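You operate a simulated robot arm through the tools that you are given. There is no shell and no other tool. Be economical: measure what you need, move in short steps, check, and stop when the job is done.

The job below is to be done with a simulated robot arm. You get a single attempt, and the scene is never put back.

Task
Weigh 120 g of cream sweets into the scoop pan.
Fine: 100 g weight on the green plate, dial at 20 g, beam free, sweets in till the display shows LEVEL; lock the beam last.

Only the result counts: the job must be done as asked and must still hold three seconds after the hand-in. Knocking over, shifting, dropping, spilling or breaking anything else fails it.

Robot
A 7-joint arm with a two-finger parallel gripper, fixed in place. Base frame: the origin is at the foot of the arm, x ahead of it, y to its left, z up. Readings come in mm, degrees, newtons and seconds.
With the tool pointing down near the work surface it reaches from about 120 to 600 mm from the base axis. Its first joint turns from -66.0 to 66.0 degrees. Payload 2.4 kg.
The TCP is the grasp point between the finger pads, 30 mm short of the fingertips. In the tool frame z runs along the fingers and y along their closing line. Largest opening 94 mm; finger width 28, thickness 10; the body of the gripper, 50 by 96 mm, starts 55 mm behind the TCP.
Orientation is told as [roll, pitch, yaw] about the base's x, y, z axes, in that order, counted from this pose: with the fingers straight down and closing along the base's y, the tool's x points along the base's -x, its y along +y and its z along -z.

Tools
- The arm moves only by the tool play_rows. Its argument "increments" is a list of rows, each a list of 3 entries, a list of its own where there are three numbers: the turn, a rotation vector about the tool's x, y, z in degrees, then the shift along the tool's x, y, z in mm, then the opening, from 0 (shut) to 1 (fully open). In form: [[[wx, wy, wz], [x, y, z], jaw], ...]. A call has 1 to 10 rows; each row is the pose to reach, as a shift and turn from the pose commanded when the call began, along the tool's axes at that moment. Each row takes 0.2 s and may step no farther than 50 mm and 8.6 degrees from the row before; otherwise, or with a gripper value out of range, the whole call is refused. A pose out of reach is approached as far as the arm can. The call stops where the force on the tool passes 90 N (or 10 N more than at its start, if that is more) or the arm is blocked; 0.2 s more then pass. The fingers move at their own pace (about 153 mm/s each) and stop on an object; they squeeze with about 28 N. The grip force told is the motor's: it shows also when the fingers shut on nothing. Time passes only in rows, and 0.2 s behind the last, so rows that repeat a pose let the fingers close. It gives the time, the measured TCP pose, the force on the tool (base axes), the opening and the grip force at its end, in the units of the frame above (readings bear some noise), and new pictures: "views" is both (left out), scene, wrist or none.
- Cameras (640 x 400 px; columns grow to the right, rows downward): "scene" is fixed at [33.2, 480.5, 1468.5]; the picture's right is [-0.63, -0.78, 0.00], its down [-0.33, 0.27, -0.91] and it looks along [0.70, -0.57, -0.43] (base axes); focal length 324 px, centre (320, 200). "wrist" rides on the gripper at [76, 14, -103] in the tool frame; the picture's right is [-0.18, 0.98, 0.00], its down [-0.75, -0.14, -0.64] and it looks along [-0.63, -0.12, 0.77] (tool axes); focal length 243 px, centre (320, 200). There is no depth. A picture from a camera that has moved, and an enlarged one, comes with that camera's place and axes in the base frame and with its lens. The place of the scene camera against the robot may be out by one fixed shift of up to 25 mm in any direction.
- zoom(camera, box): a new picture of the part [left, top, right, bottom] of that camera's present view, enlarged. The clock stands still meanwhile.
- job_done(): hands the job in; it is judged then, once.

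Go step by step. Nothing tells you positions but the pictures and the camera data: compare them with the known pose of the tool, close in by small moves and look again before you grip or let go. The budget is 120 turns and 170 pictures, counting those below and the enlarged ones. Unless the task says otherwise, let go and move clear before handing in, and close with one line.

The tools are called as a command line: name --argument value ..., lists and objects as JSON in quotes. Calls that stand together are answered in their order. play_rows: Moves the arm, as the interface text tells. Its arguments: {"type":"object","properties":{"increments":{"type":"array","items":{"type":"array"}},"views":{"type":"string","enum":["both","scene","wrist","none"]}},"required":["increments"]} The other tools are called the same way: zoom (camera, box) takes an enlarged picture of a part of a camera's view; job_done () hands the job in.

At the start:

```text
clock: 0.0
tool_pos: [390.0, 78.3, 1341.1]
orientation: [0.0, 0.0, 0.0]
contact_force: [0.0, 0.5, -1.0]
finger_gap: 94.0
grip_force: 0.0
```

scene: 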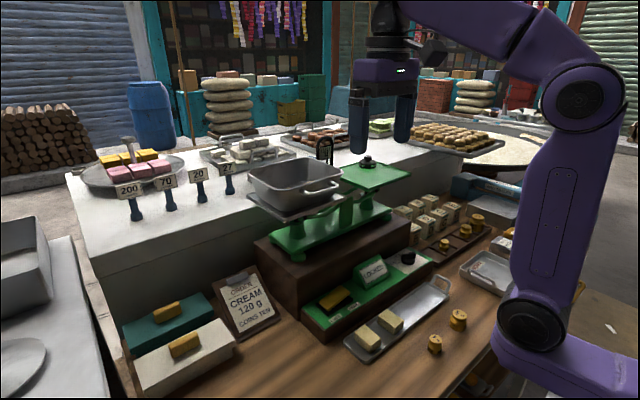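
wrist: 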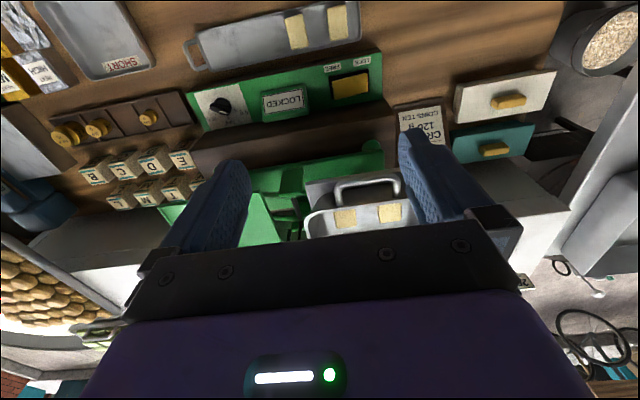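

I see a scale with a scoop pan, a green plate, a green panel with dial and lock slider, and weights and sweets around. I'll zoom in for detail first.

zoom --camera "scene" --box '[300, 180, 520, 360]'

zoom --camera "wrist" --box '[0, 0, 240, 210]'

zoom --camera "wrist" --box '[180, 0, 460, 240]'

zoom --camera "scene" --box '[100, 130, 420, 350]'

```text
2.22 times, centred on (410, 270) of scene
camera zoom: at [33.2, 480.5, 1468.5], right [-0.63, -0.78, 0.0], down [-0.33, 0.27, -0.91], along [0.7, -0.57, -0.43], focal length 721 px, centre (120, 44)
```

zoom: 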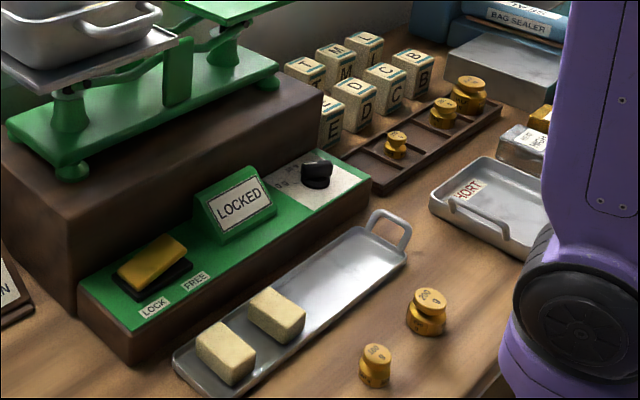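

```text
1.90 times, centred on (120, 105) of wrist
camera zoom: at [313.5, 91.6, 1442.0], right [0.18, 0.98, 0.0], down [0.75, -0.14, 0.64], along [0.63, -0.12, -0.77], focal length 462 px, centre (701, 381)
```

zoom: 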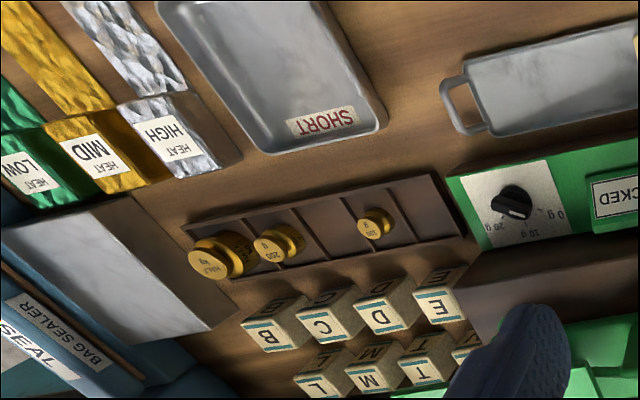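

```text
1.67 times, centred on (320, 120) of wrist
camera zoom: at [313.5, 91.6, 1442.0], right [0.18, 0.98, 0.0], down [0.75, -0.14, 0.64], along [0.63, -0.12, -0.77], focal length 404 px, centre (320, 333)
```

zoom: 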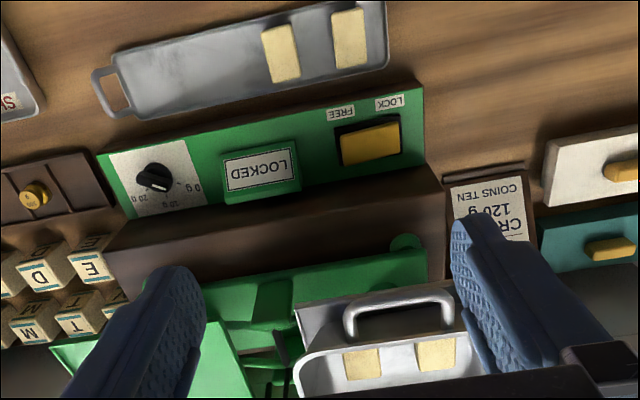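

```text
1.82 times, centred on (260, 240) of scene
camera zoom: at [33.2, 480.5, 1468.5], right [-0.63, -0.78, 0.0], down [-0.33, 0.27, -0.91], along [0.7, -0.57, -0.43], focal length 590 px, centre (429, 127)
```

zoom: 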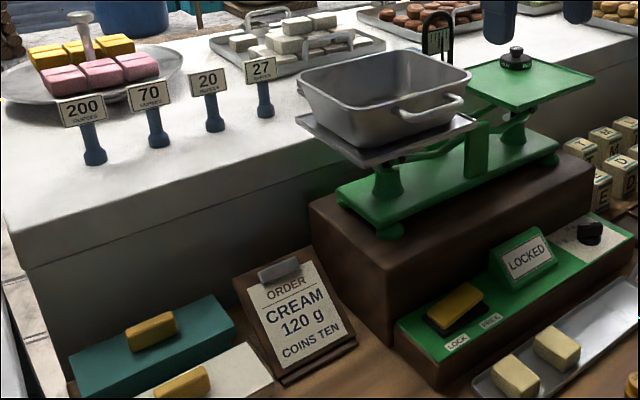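

The green plate holds a small black object and the pan seems to hold two blocks already. I'll zoom closer.

zoom --camera "scene" --box '[240, 130, 420, 240]'

zoom --camera "scene" --box '[300, 235, 430, 340]'

zoom --camera "scene" --box '[385, 190, 520, 280]'

```text
3.56 times, centred on (330, 185) of scene
camera zoom: at [33.2, 480.5, 1468.5], right [-0.63, -0.78, 0.0], down [-0.33, 0.27, -0.91], along [0.7, -0.57, -0.43], focal length 1154 px, centre (284, 253)
```

zoom: 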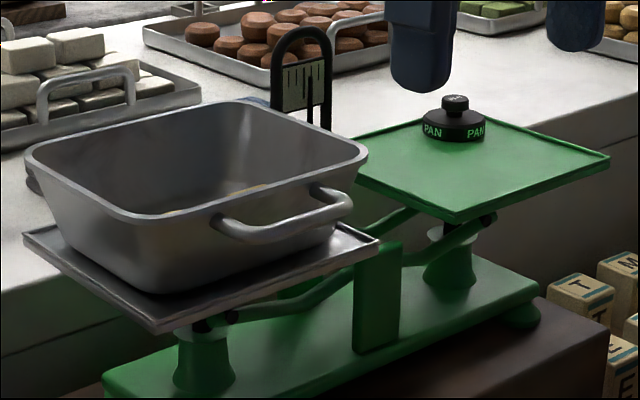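

```text
3.81 times, centred on (365, 288) of scene
camera zoom: at [33.2, 480.5, 1468.5], right [-0.63, -0.78, 0.0], down [-0.33, 0.27, -0.91], along [0.7, -0.57, -0.43], focal length 1236 px, centre (149, -133)
```

zoom: 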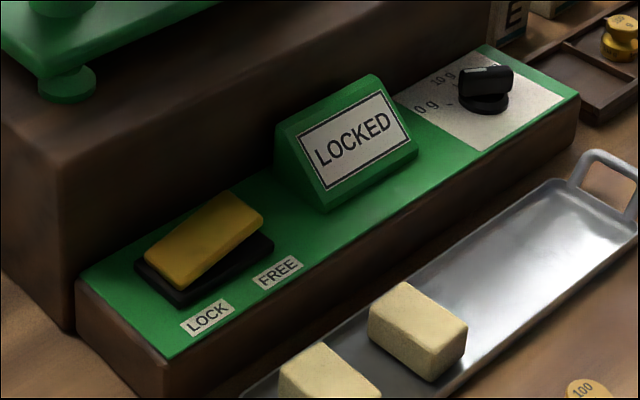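

```text
4.44 times, centred on (452, 235) of scene
camera zoom: at [33.2, 480.5, 1468.5], right [-0.63, -0.78, 0.0], down [-0.33, 0.27, -0.91], along [0.7, -0.57, -0.43], focal length 1442 px, centre (-269, 44)
```

zoom: 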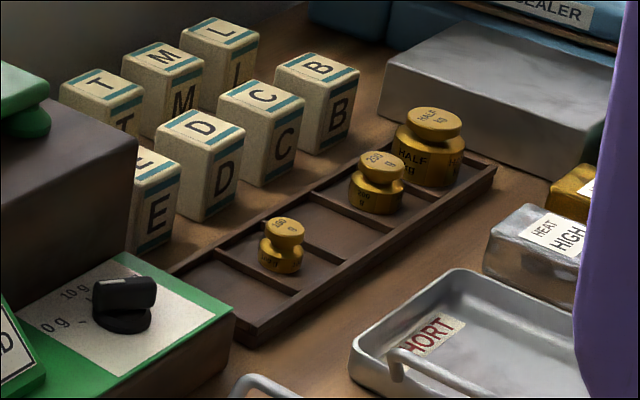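

Cream blocks lie on the tray and in the pan, the black "PAN" piece on the plate is the pan's tare, and there are weights in the rack and loose. My rays suggest the bench is lower than expected, so I'll move the wrist camera back to triangulate.

play_rows --increments '[[[0, 0, 0], [40, 0, 0], 1], [[0, 0, 0], [80, 0, 0], 1], [[0, 0, 0], [120, 0, 0], 1], [[0, 0, 0], [160, 0, 0], 1]]' --views "both"

```text
clock: 1.0
tool_pos: [265.4, 31.1, 1340.7]
orientation: [0.1, 0.0, -22.8]
contact_force: [-2.0, 4.4, -0.7]
finger_gap: 93.9
grip_force: 0.0
camera wrist: at [199.4, 72.7, 1442.8], right [0.55, 0.83, 0.0], down [0.64, -0.42, 0.64], along [0.54, -0.35, -0.77], focal length 243 px, centre (320, 200)
```

scene: 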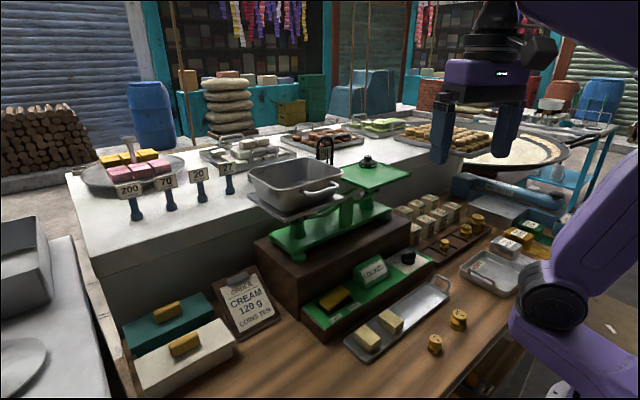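
wrist: 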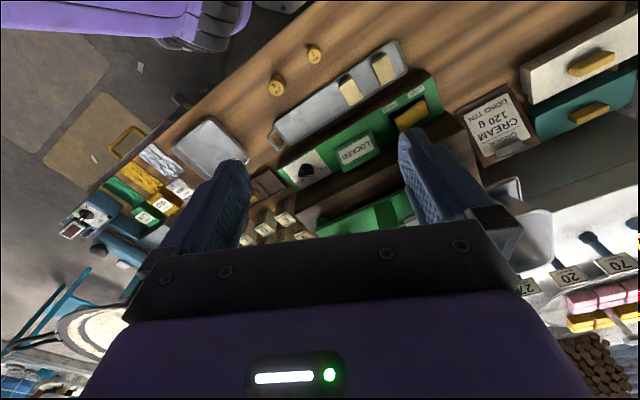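

Triangulating from two wrist views puts the tray blocks near (347, 113, 959), so the bench sits around z≈940. The last move ran out of reach, so I'll come forward a bit and descend to see better.

play_rows --increments '[[[0, 0, 0], [-40, 0, 30], 1], [[0, 0, 0], [-80, 0, 70], 1], [[0, 0, 0], [-80, 0, 100], 1], [[0, 0, 0], [-80, 0, 100], 1]]' --views "both"

```text
refused: row 2 steps farther than a row can; nothing moved
```

play_rows --increments '[[[0, 0, 0], [-30, 0, 30], 1], [[0, 0, 0], [-60, 0, 60], 1], [[0, 0, 0], [-80, 0, 100], 1], [[0, 0, 0], [-80, 0, 100], 1]]' --views "both"

```text
clock: 2.0
tool_pos: [312.7, 77.0, 1241.1]
orientation: [0.0, 0.0, 0.0]
contact_force: [-0.2, -0.2, 0.0]
finger_gap: 93.9
grip_force: 0.1
camera wrist: at [235.3, 90.1, 1342.5], right [0.18, 0.98, 0.0], down [0.75, -0.14, 0.64], along [0.63, -0.12, -0.77], focal length 243 px, centre (320, 200)
```

scene: 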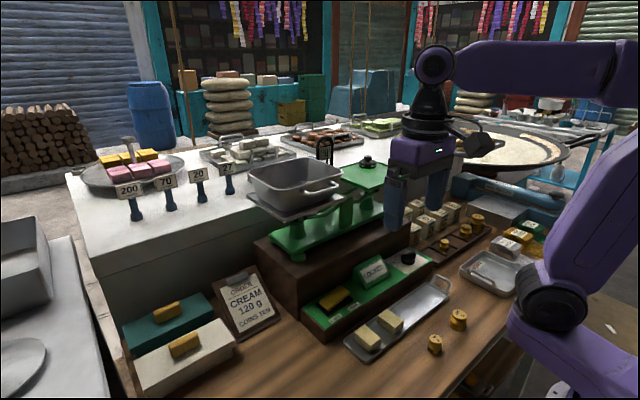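
wrist: 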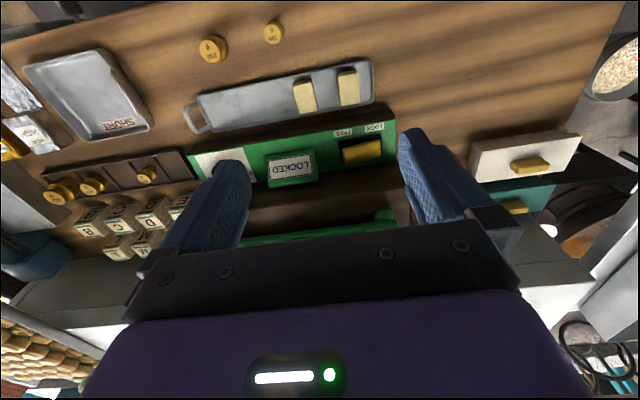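

Good, the pose is regular again. I'll zoom on the weights and the dial.

zoom --camera "wrist" --box '[180, 10, 300, 85]'

zoom --camera "wrist" --box '[30, 130, 230, 255]'

zoom --camera "wrist" --box '[180, 50, 410, 250]'

```text
5.33 times, centred on (240, 48) of wrist
camera zoom: at [235.3, 90.1, 1342.5], right [0.18, 0.98, 0.0], down [0.75, -0.14, 0.64], along [0.63, -0.12, -0.77], focal length 1294 px, centre (747, 1013)
```

zoom: 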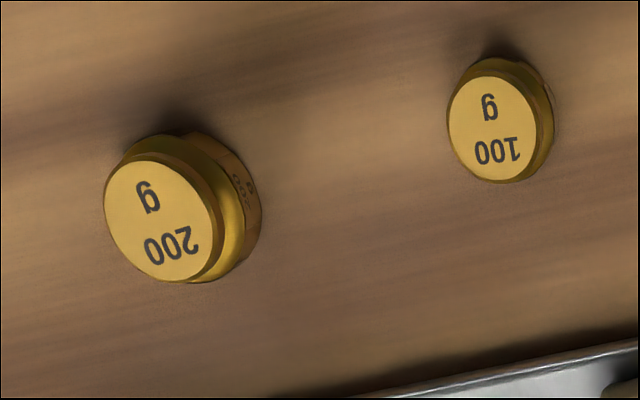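

```text
3.20 times, centred on (130, 192) of wrist
camera zoom: at [235.3, 90.1, 1342.5], right [0.18, 0.98, 0.0], down [0.75, -0.14, 0.64], along [0.63, -0.12, -0.77], focal length 776 px, centre (928, 224)
```

zoom: 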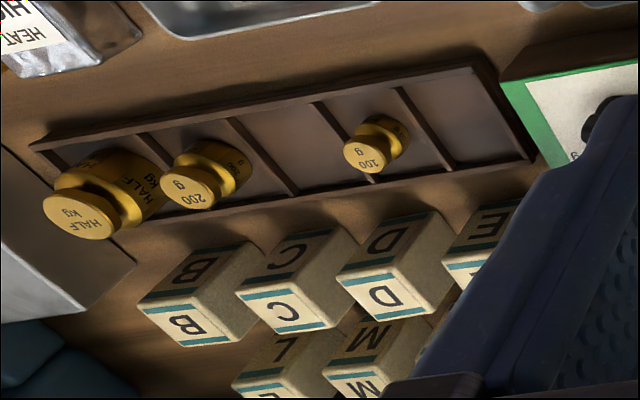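

```text
2.00 times, centred on (295, 150) of wrist
camera zoom: at [235.3, 90.1, 1342.5], right [0.18, 0.98, 0.0], down [0.75, -0.14, 0.64], along [0.63, -0.12, -0.77], focal length 485 px, centre (370, 300)
```

zoom: 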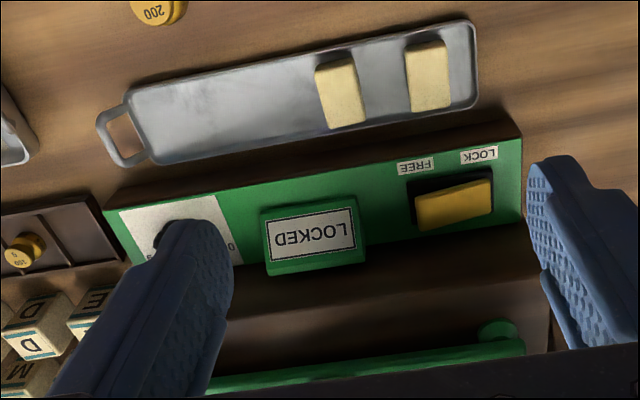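

There are two 100 g weights, one in the rack and one loose. I'll compare them closely.

zoom --camera "scene" --box '[415, 305, 475, 360]'

zoom --camera "scene" --box '[430, 210, 490, 260]'

zoom --camera "wrist" --box '[130, 160, 170, 190]'

```text
7.27 times, centred on (445, 332) of scene
camera zoom: at [33.2, 480.5, 1468.5], right [-0.63, -0.78, 0.0], down [-0.33, 0.27, -0.91], along [0.7, -0.57, -0.43], focal length 2360 px, centre (-589, -764)
```

zoom: 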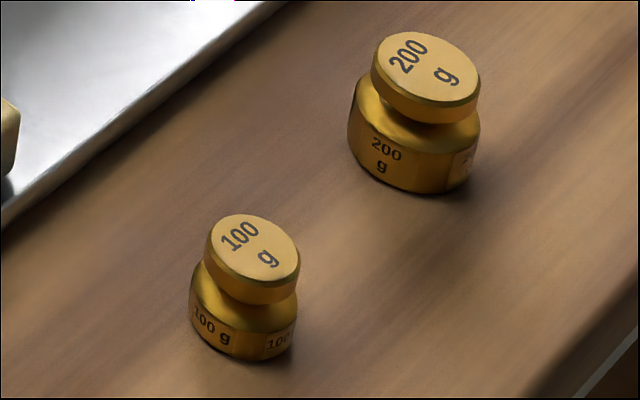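

```text
8.00 times, centred on (460, 235) of scene
camera zoom: at [33.2, 480.5, 1468.5], right [-0.63, -0.78, 0.0], down [-0.33, 0.27, -0.91], along [0.7, -0.57, -0.43], focal length 2595 px, centre (-800, -80)
```

zoom: 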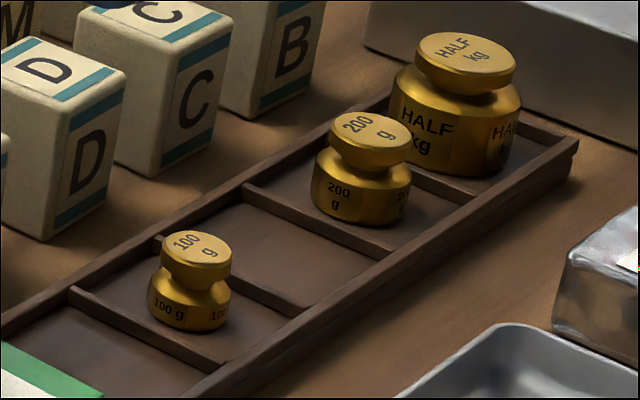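

```text
13.33 times, centred on (150, 175) of wrist
camera zoom: at [235.3, 90.1, 1342.5], right [0.18, 0.98, 0.0], down [0.75, -0.14, 0.64], along [0.63, -0.12, -0.77], focal length 3235 px, centre (2587, 533)
```

zoom: 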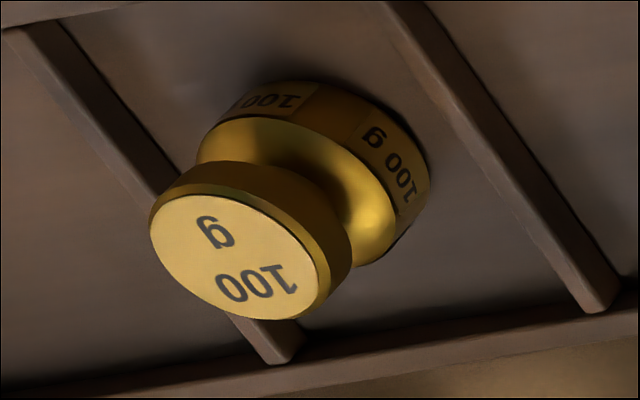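

The loose weights are squat ones (they look short), while the rack's 100 g is full height, so I'll use the rack one, with its knob top near (436, -287, 956). The dial is near (443, -127, 957); I'll move above it to read it.

play_rows --increments '[[[0, 0, 0], [-14, -34, 23], 1], [[0, 0, 0], [-28, -68, 46], 1], [[0, 0, 0], [-42, -102, 70], 1], [[0, 0, 0], [-56, -136, 93], 1], [[0, 0, 0], [-70, -170, 117], 1], [[0, 0, 0], [-87, -204, 141], 1], [[0, 0, 0], [-87, -204, 141], 1]]' --views "both"

```text
clock: 3.6
tool_pos: [397.0, -125.2, 1097.5]
orientation: [-0.1, 0.0, -0.1]
contact_force: [-0.2, 0.1, 0.3]
finger_gap: 94.0
grip_force: 0.1
camera wrist: at [320.1, -112.2, 1200.9], right [0.18, 0.98, 0.0], down [0.75, -0.14, 0.64], along [0.63, -0.12, -0.77], focal length 243 px, centre (320, 200)
```

scene: 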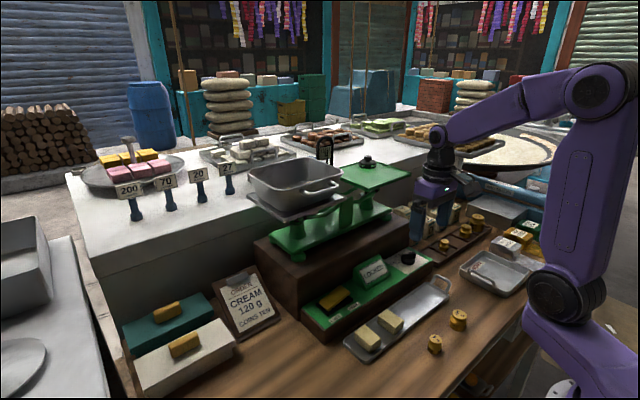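
wrist: 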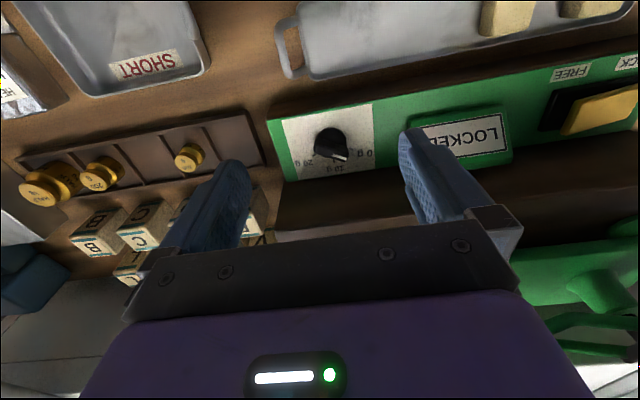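

zoom --camera "wrist" --box '[275, 100, 405, 185]'

zoom --camera "scene" --box '[380, 235, 440, 280]'

zoom --camera "scene" --box '[300, 250, 400, 320]'

```text
4.71 times, centred on (340, 142) of wrist
camera zoom: at [320.1, -112.2, 1200.9], right [0.18, 0.98, 0.0], down [0.75, -0.14, 0.64], along [0.63, -0.12, -0.77], focal length 1142 px, centre (226, 471)
```

zoom: 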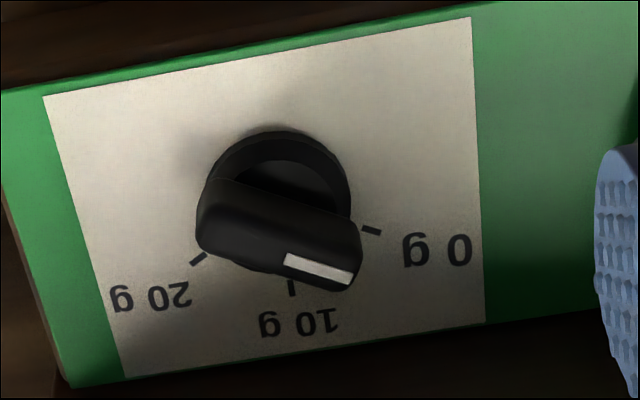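

```text
8.89 times, centred on (410, 258) of scene
camera zoom: at [33.2, 480.5, 1468.5], right [-0.63, -0.78, 0.0], down [-0.33, 0.27, -0.91], along [0.7, -0.57, -0.43], focal length 2884 px, centre (-480, -311)
```

zoom: 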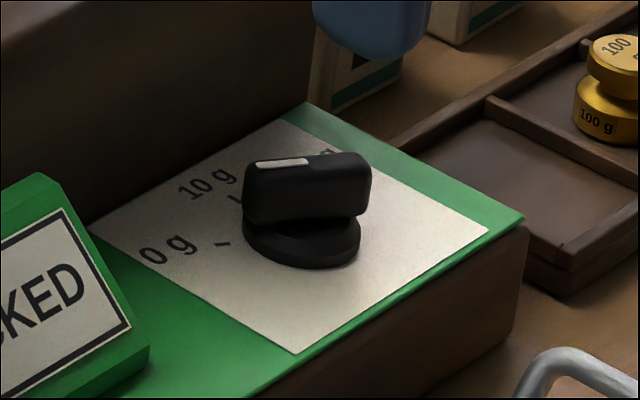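

```text
5.71 times, centred on (350, 285) of scene
camera zoom: at [33.2, 480.5, 1468.5], right [-0.63, -0.78, 0.0], down [-0.33, 0.27, -0.91], along [0.7, -0.57, -0.43], focal length 1854 px, centre (149, -286)
```

zoom: 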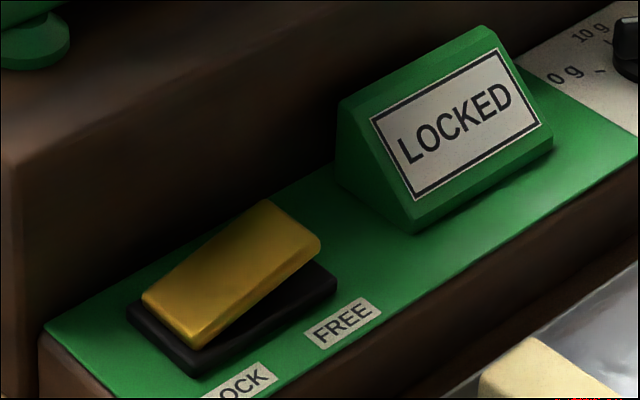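

The dial pointer is at 0 g (bar along about +60°), with pivot near (452, -125) and 20 g at about -60°. I'll yaw +60° with a narrowed gripper and hover above it.

play_rows --increments '[[[0, 0, -8.5], [-8, 0, 5], 0.5], [[0, 0, -17], [-16, 0, 10], 0.5], [[0, 0, -25.5], [-24, 0, 15], 0.5], [[0, 0, -34], [-32, 0, 20], 0.5], [[0, 0, -42.5], [-40, 0, 25], 0.5], [[0, 0, -51], [-48, 0, 30], 0.5], [[0, 0, -59.5], [-55, 0, 37], 0.5], [[0, 0, -60], [-55, 0, 37], 0.5]]' --views "both"

```text
clock: 5.4
tool_pos: [450.5, -128.1, 1063.0]
orientation: [0.1, 0.0, 60.0]
contact_force: [-11.0, -7.2, 8.0]
finger_gap: 43.7
grip_force: 0.1
camera wrist: at [400.0, -187.0, 1164.1], right [-0.76, 0.65, 0.0], down [0.5, 0.58, 0.64], along [0.42, 0.49, -0.77], focal length 243 px, centre (320, 200)
```

scene: 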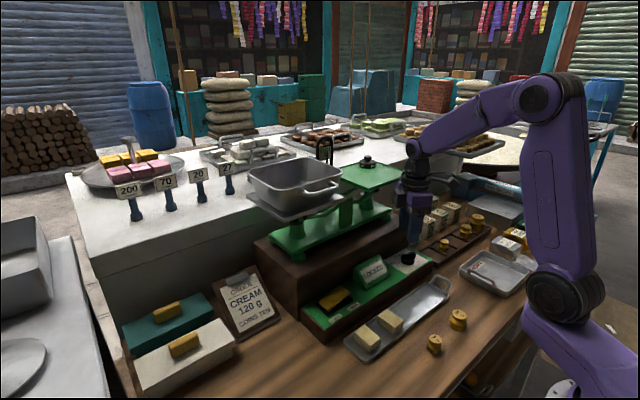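
wrist: 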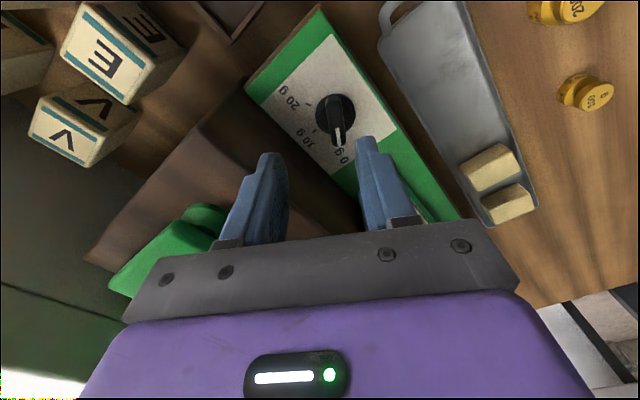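

The force reading is slightly off, so I'll check whether it's contact before going on.

play_rows --increments '[[[0, 0, 0], [0, 0, 0], 0.5]]' --views "none"

zoom --camera "scene" --box '[330, 120, 480, 290]'

zoom --camera "wrist" --box '[220, 60, 420, 240]'

```text
clock: 5.8
tool_pos: [451.6, -126.9, 1062.3]
orientation: [0.0, 0.1, 59.9]
contact_force: [-13.9, -10.4, 6.9]
finger_gap: 43.3
grip_force: 0.1
```

```text
2.35 times, centred on (405, 205) of scene
camera zoom: at [32.7, 480.2, 1468.7], right [-0.63, -0.78, 0.0], down [-0.33, 0.27, -0.91], along [0.7, -0.57, -0.43], focal length 763 px, centre (120, 188)
```

zoom: 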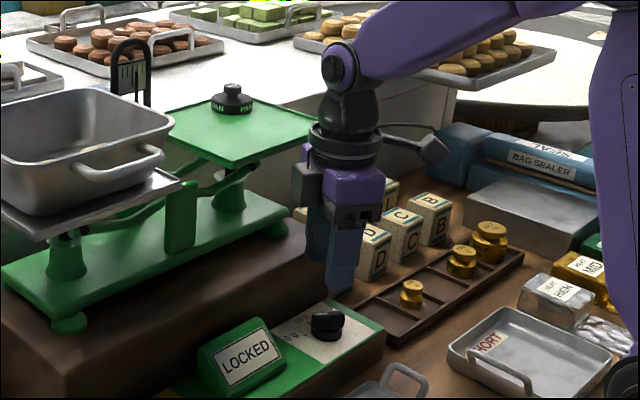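

```text
2.22 times, centred on (320, 150) of wrist
camera zoom: at [400.0, -186.8, 1163.9], right [-0.76, 0.65, 0.0], down [0.5, 0.58, 0.64], along [0.42, 0.49, -0.77], focal length 539 px, centre (320, 311)
```

zoom: 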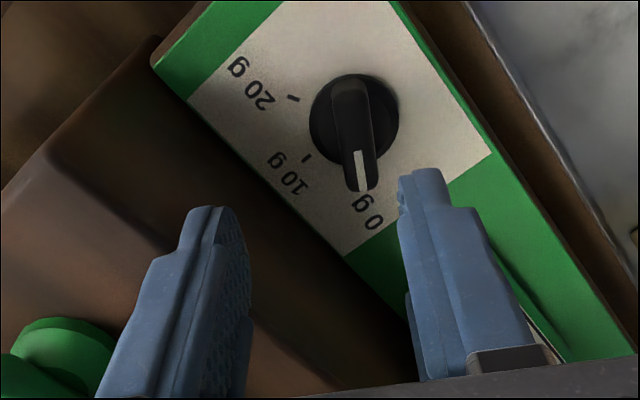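

The wrist seems to be brushing the green plate's edge. I'll back off toward the base and check.

play_rows --increments '[[[0, 0, 0], [15, 26, 0], 0.5], [[0, 0, 0], [15, 26, 0], 0.5]]' --views "none"

zoom --camera "scene" --box '[240, 110, 460, 240]'

```text
clock: 6.4
tool_pos: [423.0, -123.8, 1062.5]
orientation: [-0.1, 0.1, 60.2]
contact_force: [-0.4, 0.3, -0.3]
finger_gap: 47.1
grip_force: 0.1
```

```text
2.91 times, centred on (350, 175) of scene
camera zoom: at [33.2, 480.5, 1468.5], right [-0.63, -0.78, 0.0], down [-0.33, 0.27, -0.91], along [0.7, -0.57, -0.43], focal length 944 px, centre (233, 273)
```

zoom: 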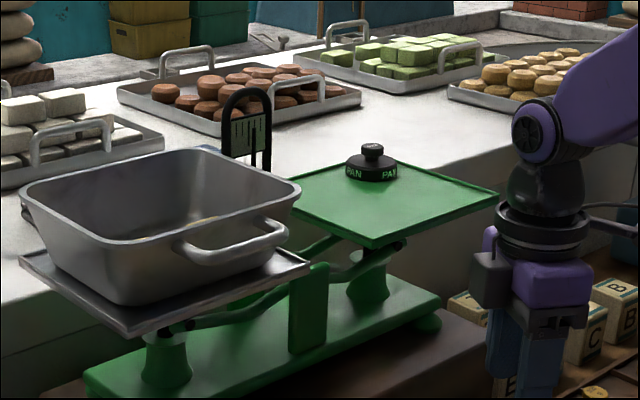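

Clear now, and the scale looks undisturbed. I'll tilt the tool back 24° in the plane of the bar so the wrist stays away from the plate, then hover over the dial again.

play_rows --increments '[[[0, -8, 0], [0, 0, 0], 0.5], [[0, -16, 0], [0, 0, 0], 0.5], [[0, -24, 0], [0, 0, 0], 0.5], [[0, -24, 0], [-15, -26, 25], 0.5], [[0, -24, 0], [-15, -26, 25], 0.5]]' --views "both"

```text
clock: 7.6
tool_pos: [449.5, -128.7, 1038.1]
orientation: [-0.1, -24.0, 59.8]
contact_force: [-34.7, -12.9, 31.1]
finger_gap: 33.7
grip_force: 0.1
camera wrist: at [381.0, -218.5, 1100.0], right [-0.77, 0.64, 0.08], down [0.34, 0.3, 0.89], along [0.55, 0.71, -0.44], focal length 243 px, centre (320, 200)
```

scene: 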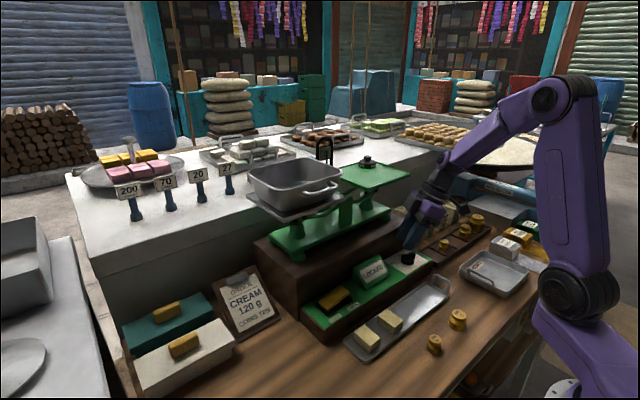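
wrist: 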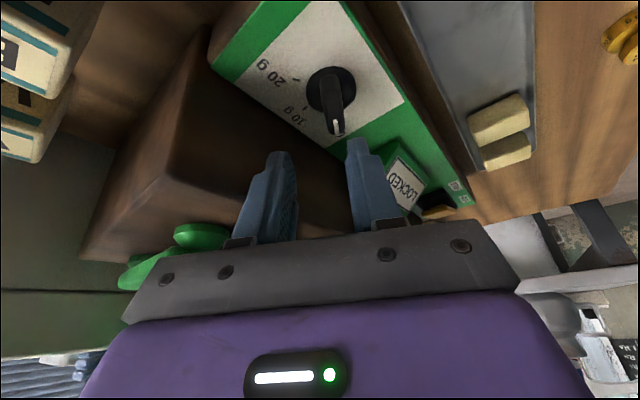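

A finger is pressing on the wooden block behind the dial, so the block is closer than I thought. I'll back off at once.

play_rows --increments '[[[0, 0, 0], [10, 35, -26], 0.5], [[0, 0, 0], [10, 35, -26], 0.5]]' --views "both"

zoom --camera "scene" --box '[240, 150, 440, 340]'

zoom --camera "wrist" --box '[220, 0, 460, 220]'

```text
clock: 8.2
tool_pos: [412.0, -125.7, 1056.2]
orientation: [-0.1, -24.0, 60.1]
contact_force: [-0.3, -0.4, 0.2]
finger_gap: 47.1
grip_force: 0.1
camera wrist: at [344.0, -215.5, 1118.8], right [-0.77, 0.64, 0.07], down [0.34, 0.3, 0.89], along [0.55, 0.71, -0.44], focal length 243 px, centre (320, 200)
```

scene: 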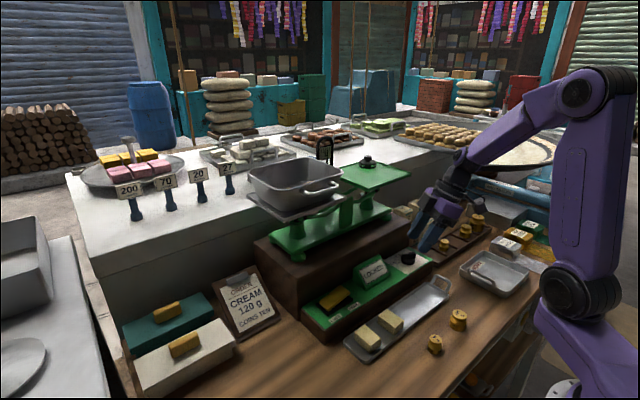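
wrist: 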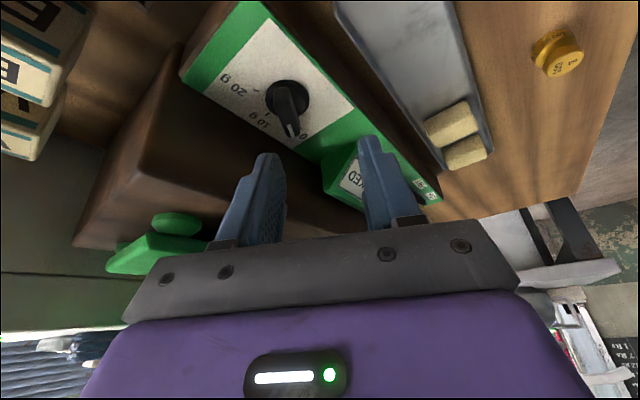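

```text
2.11 times, centred on (340, 245) of scene
camera zoom: at [33.2, 480.5, 1468.5], right [-0.63, -0.78, 0.0], down [-0.33, 0.27, -0.91], along [0.7, -0.57, -0.43], focal length 683 px, centre (278, 105)
```

zoom: 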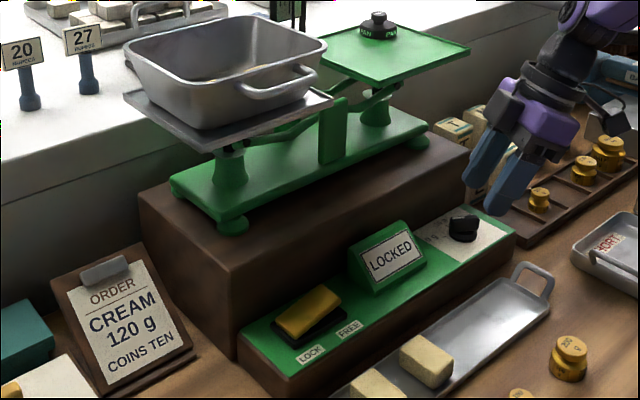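

```text
1.82 times, centred on (340, 110) of wrist
camera zoom: at [344.0, -215.5, 1118.8], right [-0.77, 0.64, 0.07], down [0.34, 0.3, 0.89], along [0.55, 0.71, -0.44], focal length 441 px, centre (284, 364)
```

zoom: 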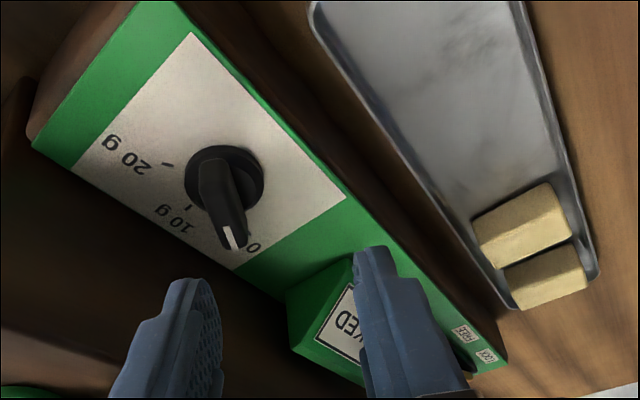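

Re-triangulated: the dial axis is near (440, -124), the panel z≈960, and the wall x≈481. I'll tilt to 35°, narrow the fingers and hover above the dial.

play_rows --increments '[[[0, -6, 0], [0, 0, 0], 0.32], [[0, -11, 0], [0, 0, 0], 0.32], [[0, -11, 0], [-9.5, -23.5, 16], 0.32], [[0, -11, 0], [-9.5, -23.5, 16], 0.32]]' --views "both"

zoom --camera "wrist" --box '[220, 0, 460, 220]'

zoom --camera "scene" --box '[370, 200, 470, 280]'

```text
clock: 9.2
tool_pos: [438.9, -124.2, 1044.5]
orientation: [0.0, -35.1, 59.9]
contact_force: [-0.4, -0.8, -0.4]
finger_gap: 30.0
grip_force: 0.1
camera wrist: at [365.8, -222.8, 1084.6], right [-0.78, 0.62, 0.11], down [0.25, 0.14, 0.96], along [0.58, 0.77, -0.27], focal length 243 px, centre (320, 200)
```

scene: 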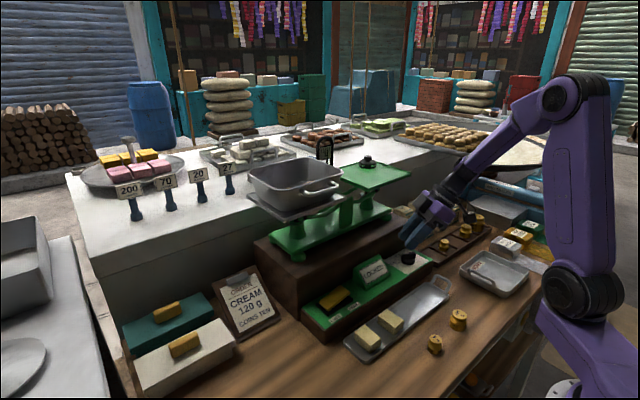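
wrist: 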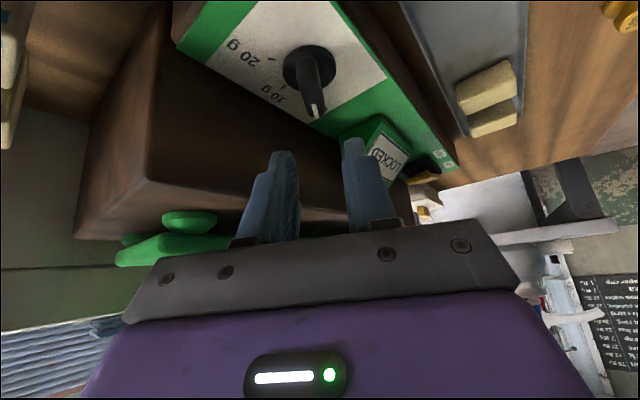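

```text
1.82 times, centred on (340, 110) of wrist
camera zoom: at [365.8, -222.8, 1084.6], right [-0.78, 0.62, 0.11], down [0.25, 0.14, 0.96], along [0.58, 0.77, -0.27], focal length 441 px, centre (284, 364)
```

zoom: 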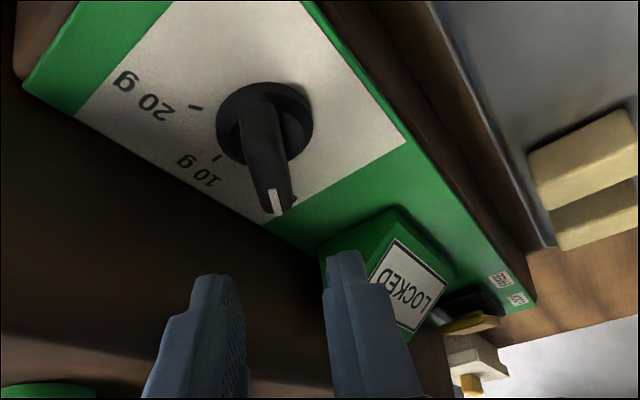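

```text
5.00 times, centred on (420, 240) of scene
camera zoom: at [33.2, 480.5, 1468.5], right [-0.63, -0.78, 0.0], down [-0.33, 0.27, -0.91], along [0.7, -0.57, -0.43], focal length 1622 px, centre (-180, 0)
```

zoom: 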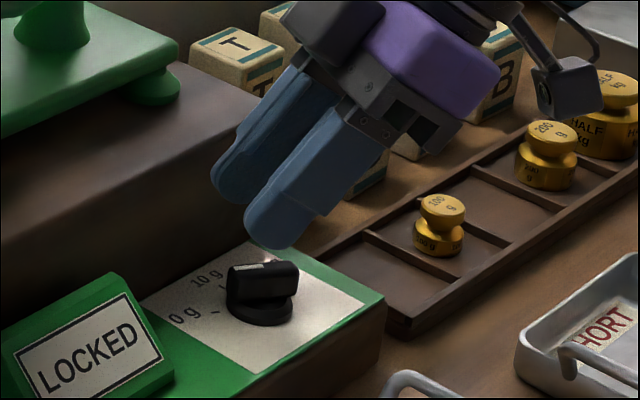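

The gripper is aligned over the dial axis. I'll descend vertically and look.

play_rows --increments '[[[0, 0, 0], [10, 0, 14.2], 0.32], [[0, 0, 0], [20, 0, 28.5], 0.32], [[0, 0, 0], [20, 0, 28.5], 0.32]]' --views "wrist"

zoom --camera "scene" --box '[370, 210, 450, 280]'

zoom --camera "wrist" --box '[220, 60, 420, 220]'

```text
clock: 10.0
tool_pos: [440.5, -123.9, 1011.0]
orientation: [0.0, -34.9, 60.1]
contact_force: [0.4, 0.4, 0.1]
finger_gap: 30.0
grip_force: 0.0
camera wrist: at [366.9, -222.7, 1050.5], right [-0.78, 0.62, 0.11], down [0.25, 0.15, 0.96], along [0.58, 0.77, -0.27], focal length 243 px, centre (320, 200)
```

wrist: 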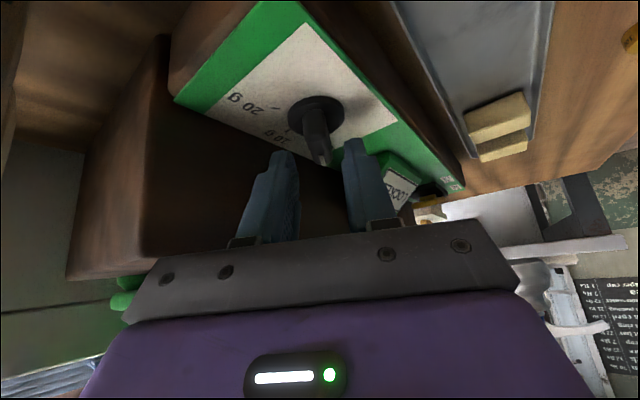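

```text
5.71 times, centred on (410, 245) of scene
camera zoom: at [33.2, 480.5, 1468.5], right [-0.63, -0.78, 0.0], down [-0.33, 0.27, -0.91], along [0.7, -0.57, -0.43], focal length 1854 px, centre (-194, -57)
```

zoom: 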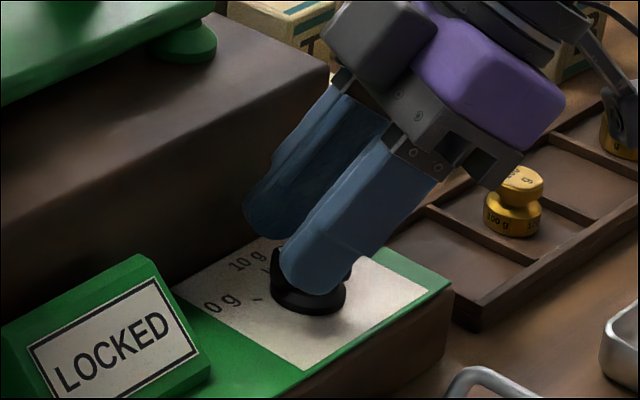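

```text
2.50 times, centred on (320, 140) of wrist
camera zoom: at [366.9, -222.7, 1050.5], right [-0.78, 0.62, 0.11], down [0.25, 0.15, 0.96], along [0.58, 0.77, -0.27], focal length 606 px, centre (320, 350)
```

zoom: 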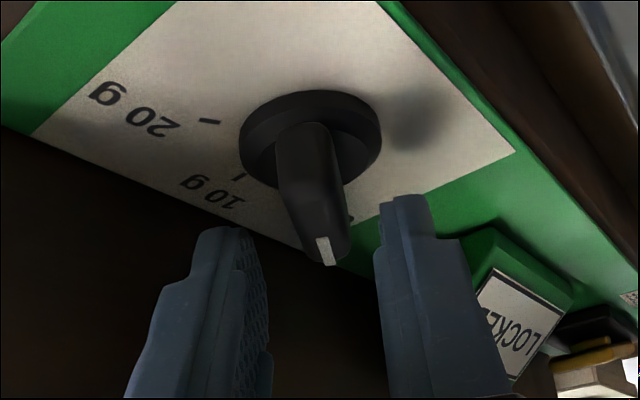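

The fingers straddle the bar. I'll go down 6 mm more and close.

play_rows --increments '[[[0, 0, 0], [3.5, 0, 5], 0.32], [[0, 0, 0], [3.5, 0, 5], 0.0], [[0, 0, 0], [3.5, 0, 5], 0.0], [[0, 0, 0], [3.5, 0, 5], 0.0]]' --views "wrist"

zoom --camera "scene" --box '[370, 210, 450, 280]'

```text
clock: 11.0
tool_pos: [439.3, -121.6, 1004.8]
orientation: [0.1, -35.2, 60.1]
contact_force: [-12.8, 11.3, 23.5]
finger_gap: 11.6
grip_force: 45.0
camera wrist: at [366.1, -220.9, 1045.0], right [-0.78, 0.62, 0.11], down [0.25, 0.14, 0.96], along [0.58, 0.77, -0.26], focal length 243 px, centre (320, 200)
```

wrist: 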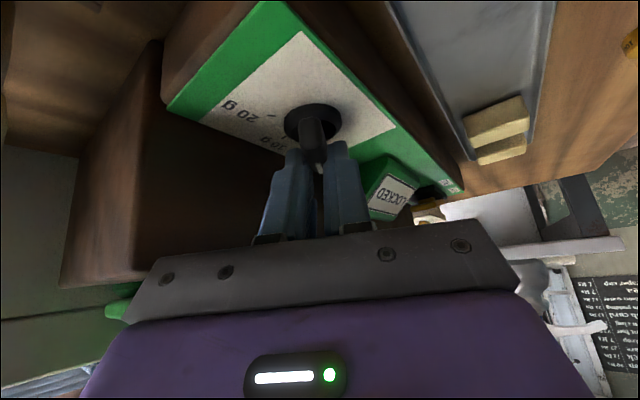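

```text
5.71 times, centred on (410, 245) of scene
camera zoom: at [32.5, 480.9, 1468.4], right [-0.63, -0.78, 0.0], down [-0.33, 0.27, -0.91], along [0.7, -0.57, -0.42], focal length 1854 px, centre (-194, -57)
```

zoom: 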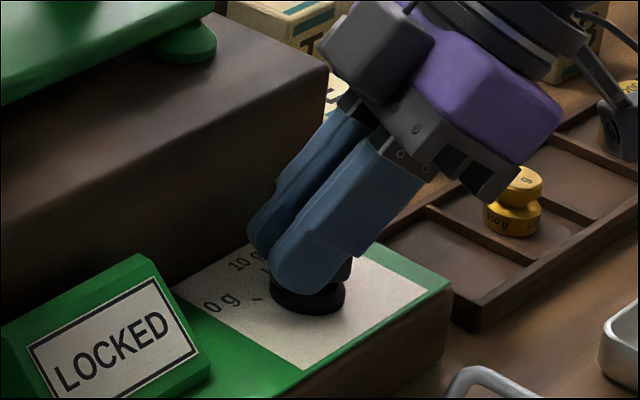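

The bar is gripped (11.6 mm). I'll relieve the slight side load, then rotate clockwise about the vertical.

play_rows --increments '[[[0, 0, 0], [-1, 2, -1.4], 0], [[4.6, 0, 6.55], [-1, 2, -1.4], 0], [[9.2, 0, 13.1], [-1, 2, -1.4], 0], [[13.8, 0, 19.65], [-1, 2, -1.4], 0]]' --views "wrist"

zoom --camera "scene" --box '[370, 210, 450, 280]'

```text
clock: 12.0
tool_pos: [439.8, -122.9, 1006.5]
orientation: [0.0, -35.0, 35.9]
contact_force: [17.2, 11.7, -22.4]
finger_gap: 12.2
grip_force: 45.2
camera wrist: at [331.6, -182.9, 1046.4], right [-0.46, 0.88, 0.11], down [0.29, 0.03, 0.96], along [0.84, 0.47, -0.27], focal length 243 px, centre (320, 200)
```

wrist: 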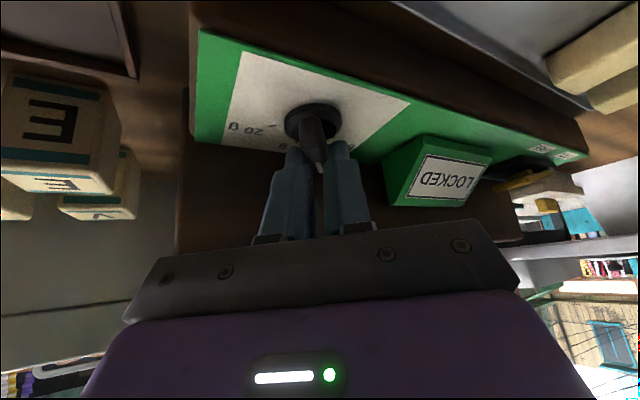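

```text
5.71 times, centred on (410, 245) of scene
camera zoom: at [34.1, 480.7, 1468.4], right [-0.63, -0.78, 0.0], down [-0.33, 0.27, -0.9], along [0.7, -0.57, -0.43], focal length 1854 px, centre (-194, -57)
```

zoom: 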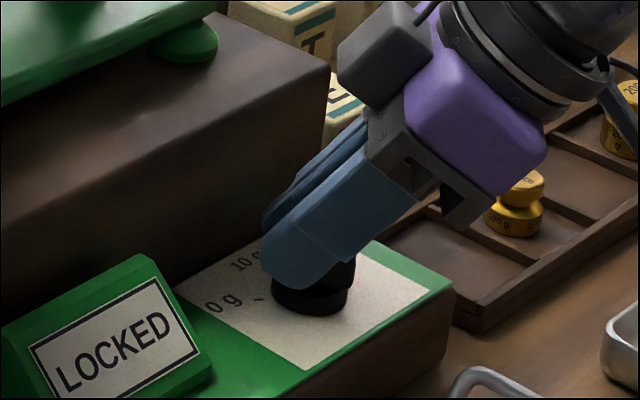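

The dial follows. I'll keep rotating in the same way.

play_rows --increments '[[[4.6, 0, 6.55], [0.6, 0, 0.8], 0], [[9.2, 0, 13.1], [0.6, 0, 0.8], 0], [[13.8, 0, 19.65], [0.6, 0, 0.8], 0], [[18.4, 0, 26.2], [0.6, 0, 0.8], 0], [[23, 0, 32.75], [0.6, 0, 0.8], 0]]' --views "wrist"

```text
clock: 13.2
tool_pos: [437.3, -122.1, 1006.0]
orientation: [-0.1, -35.1, -3.9]
contact_force: [-14.1, 18.1, 20.7]
finger_gap: 11.7
grip_force: 44.5
camera wrist: at [317.5, -100.0, 1045.9], right [0.22, 0.97, 0.1], down [0.24, -0.16, 0.96], along [0.95, -0.18, -0.26], focal length 243 px, centre (320, 200)
```

wrist: 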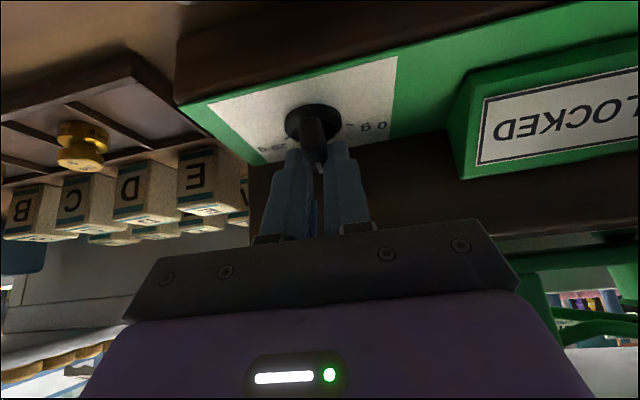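

play_rows --increments '[[[4.6, 0, 6.55], [0, 2, 0], 0], [[9.2, 0, 13.1], [0, 2, 0], 0], [[13.8, 0, 19.65], [0, 2, 0], 0], [[18.4, 0, 26.2], [0, 2, 0], 0], [[23, 0, 32.75], [0, 2, 0], 0]]' --views "wrist"

zoom --camera "scene" --box '[350, 190, 470, 290]'

```text
clock: 14.4
tool_pos: [438.9, -121.0, 1006.6]
orientation: [0.0, -34.4, -39.6]
contact_force: [21.4, -23.2, 6.2]
finger_gap: 12.1
grip_force: 44.9
out of reach, approached as far as the arm can: row 5
camera wrist: at [354.5, -34.7, 1047.6], right [0.74, 0.66, 0.1], down [0.11, -0.28, 0.96], along [0.66, -0.7, -0.28], focal length 243 px, centre (320, 200)
```

wrist: 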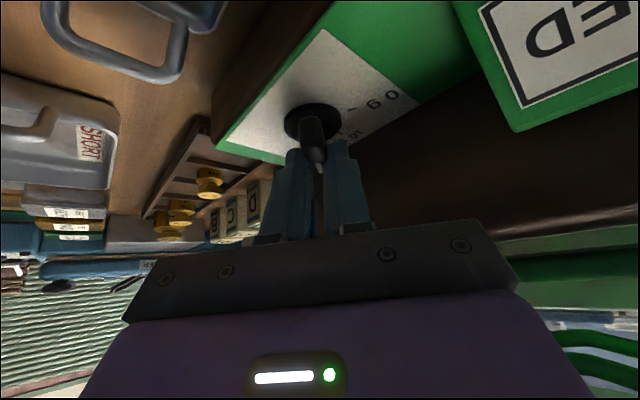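

```text
4.00 times, centred on (410, 240) of scene
camera zoom: at [33.8, 479.8, 1468.7], right [-0.63, -0.78, 0.0], down [-0.33, 0.27, -0.9], along [0.7, -0.57, -0.43], focal length 1298 px, centre (-40, 40)
```

zoom: 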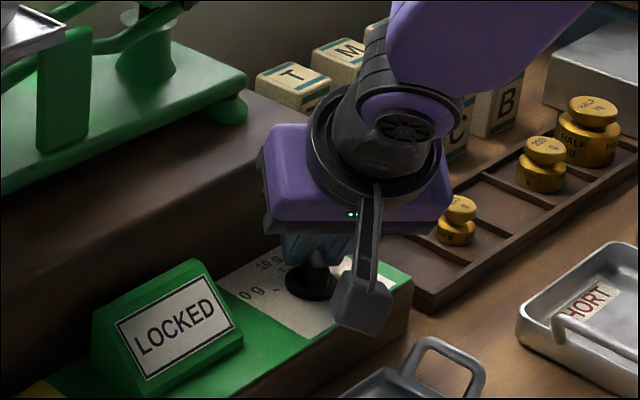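

The arm ran out of range at about -40°. I'll release, rise, straighten the tool, and look at the dial.

play_rows --increments '[[[0, 0, 0], [0, 0, 0], 0.32], [[0, 0, 0], [0, 0, 0], 0.32], [[0, 0, 0], [-17, 0, -24.6], 0.32], [[0, 0, 0], [-34, 0, -49], 0.32], [[0, 8.5, 0], [-34, 0, -49], 0.32], [[0, 17, 0], [-34, 0, -49], 0.32], [[0, 25.5, 0], [-34, 0, -49], 0.32], [[0, 34, 0], [-34, 0, -49], 0.32]]' --views "both"

zoom --camera "wrist" --box '[220, 60, 420, 220]'

```text
clock: 16.2
tool_pos: [425.8, -123.0, 1056.5]
orientation: [0.1, -15.5, -40.3]
contact_force: [0.4, 6.6, 0.1]
finger_gap: 30.2
grip_force: 0.1
out of reach, approached as far as the arm can: row 7, 8
camera wrist: at [357.2, -48.1, 1134.3], right [0.77, 0.64, 0.05], down [0.33, -0.47, 0.82], along [0.55, -0.62, -0.57], focal length 243 px, centre (320, 200)
```

scene: 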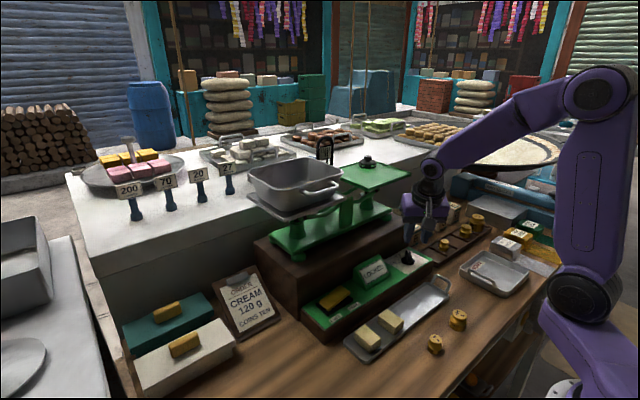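
wrist: 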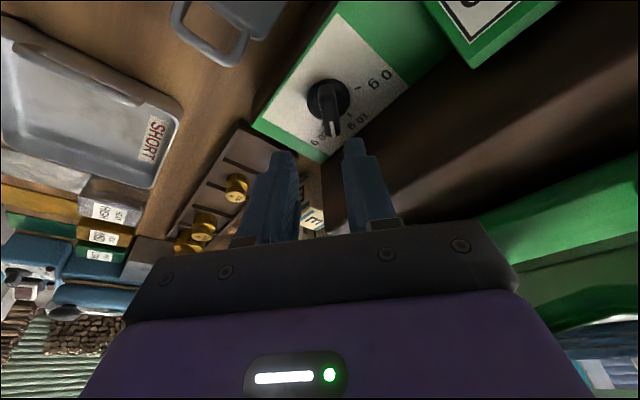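

```text
2.50 times, centred on (320, 140) of wrist
camera zoom: at [357.2, -48.1, 1134.3], right [0.77, 0.64, 0.05], down [0.33, -0.47, 0.82], along [0.55, -0.62, -0.57], focal length 606 px, centre (320, 350)
```

zoom: 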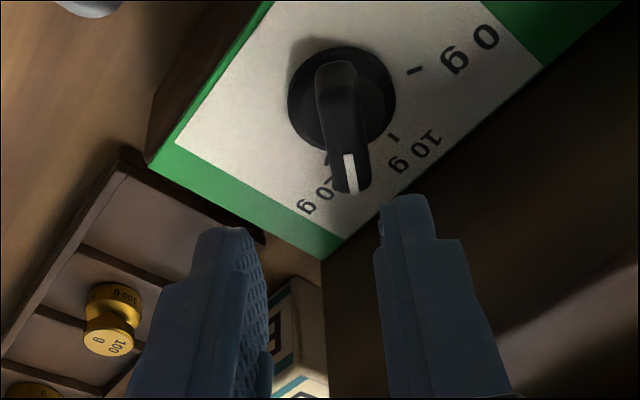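

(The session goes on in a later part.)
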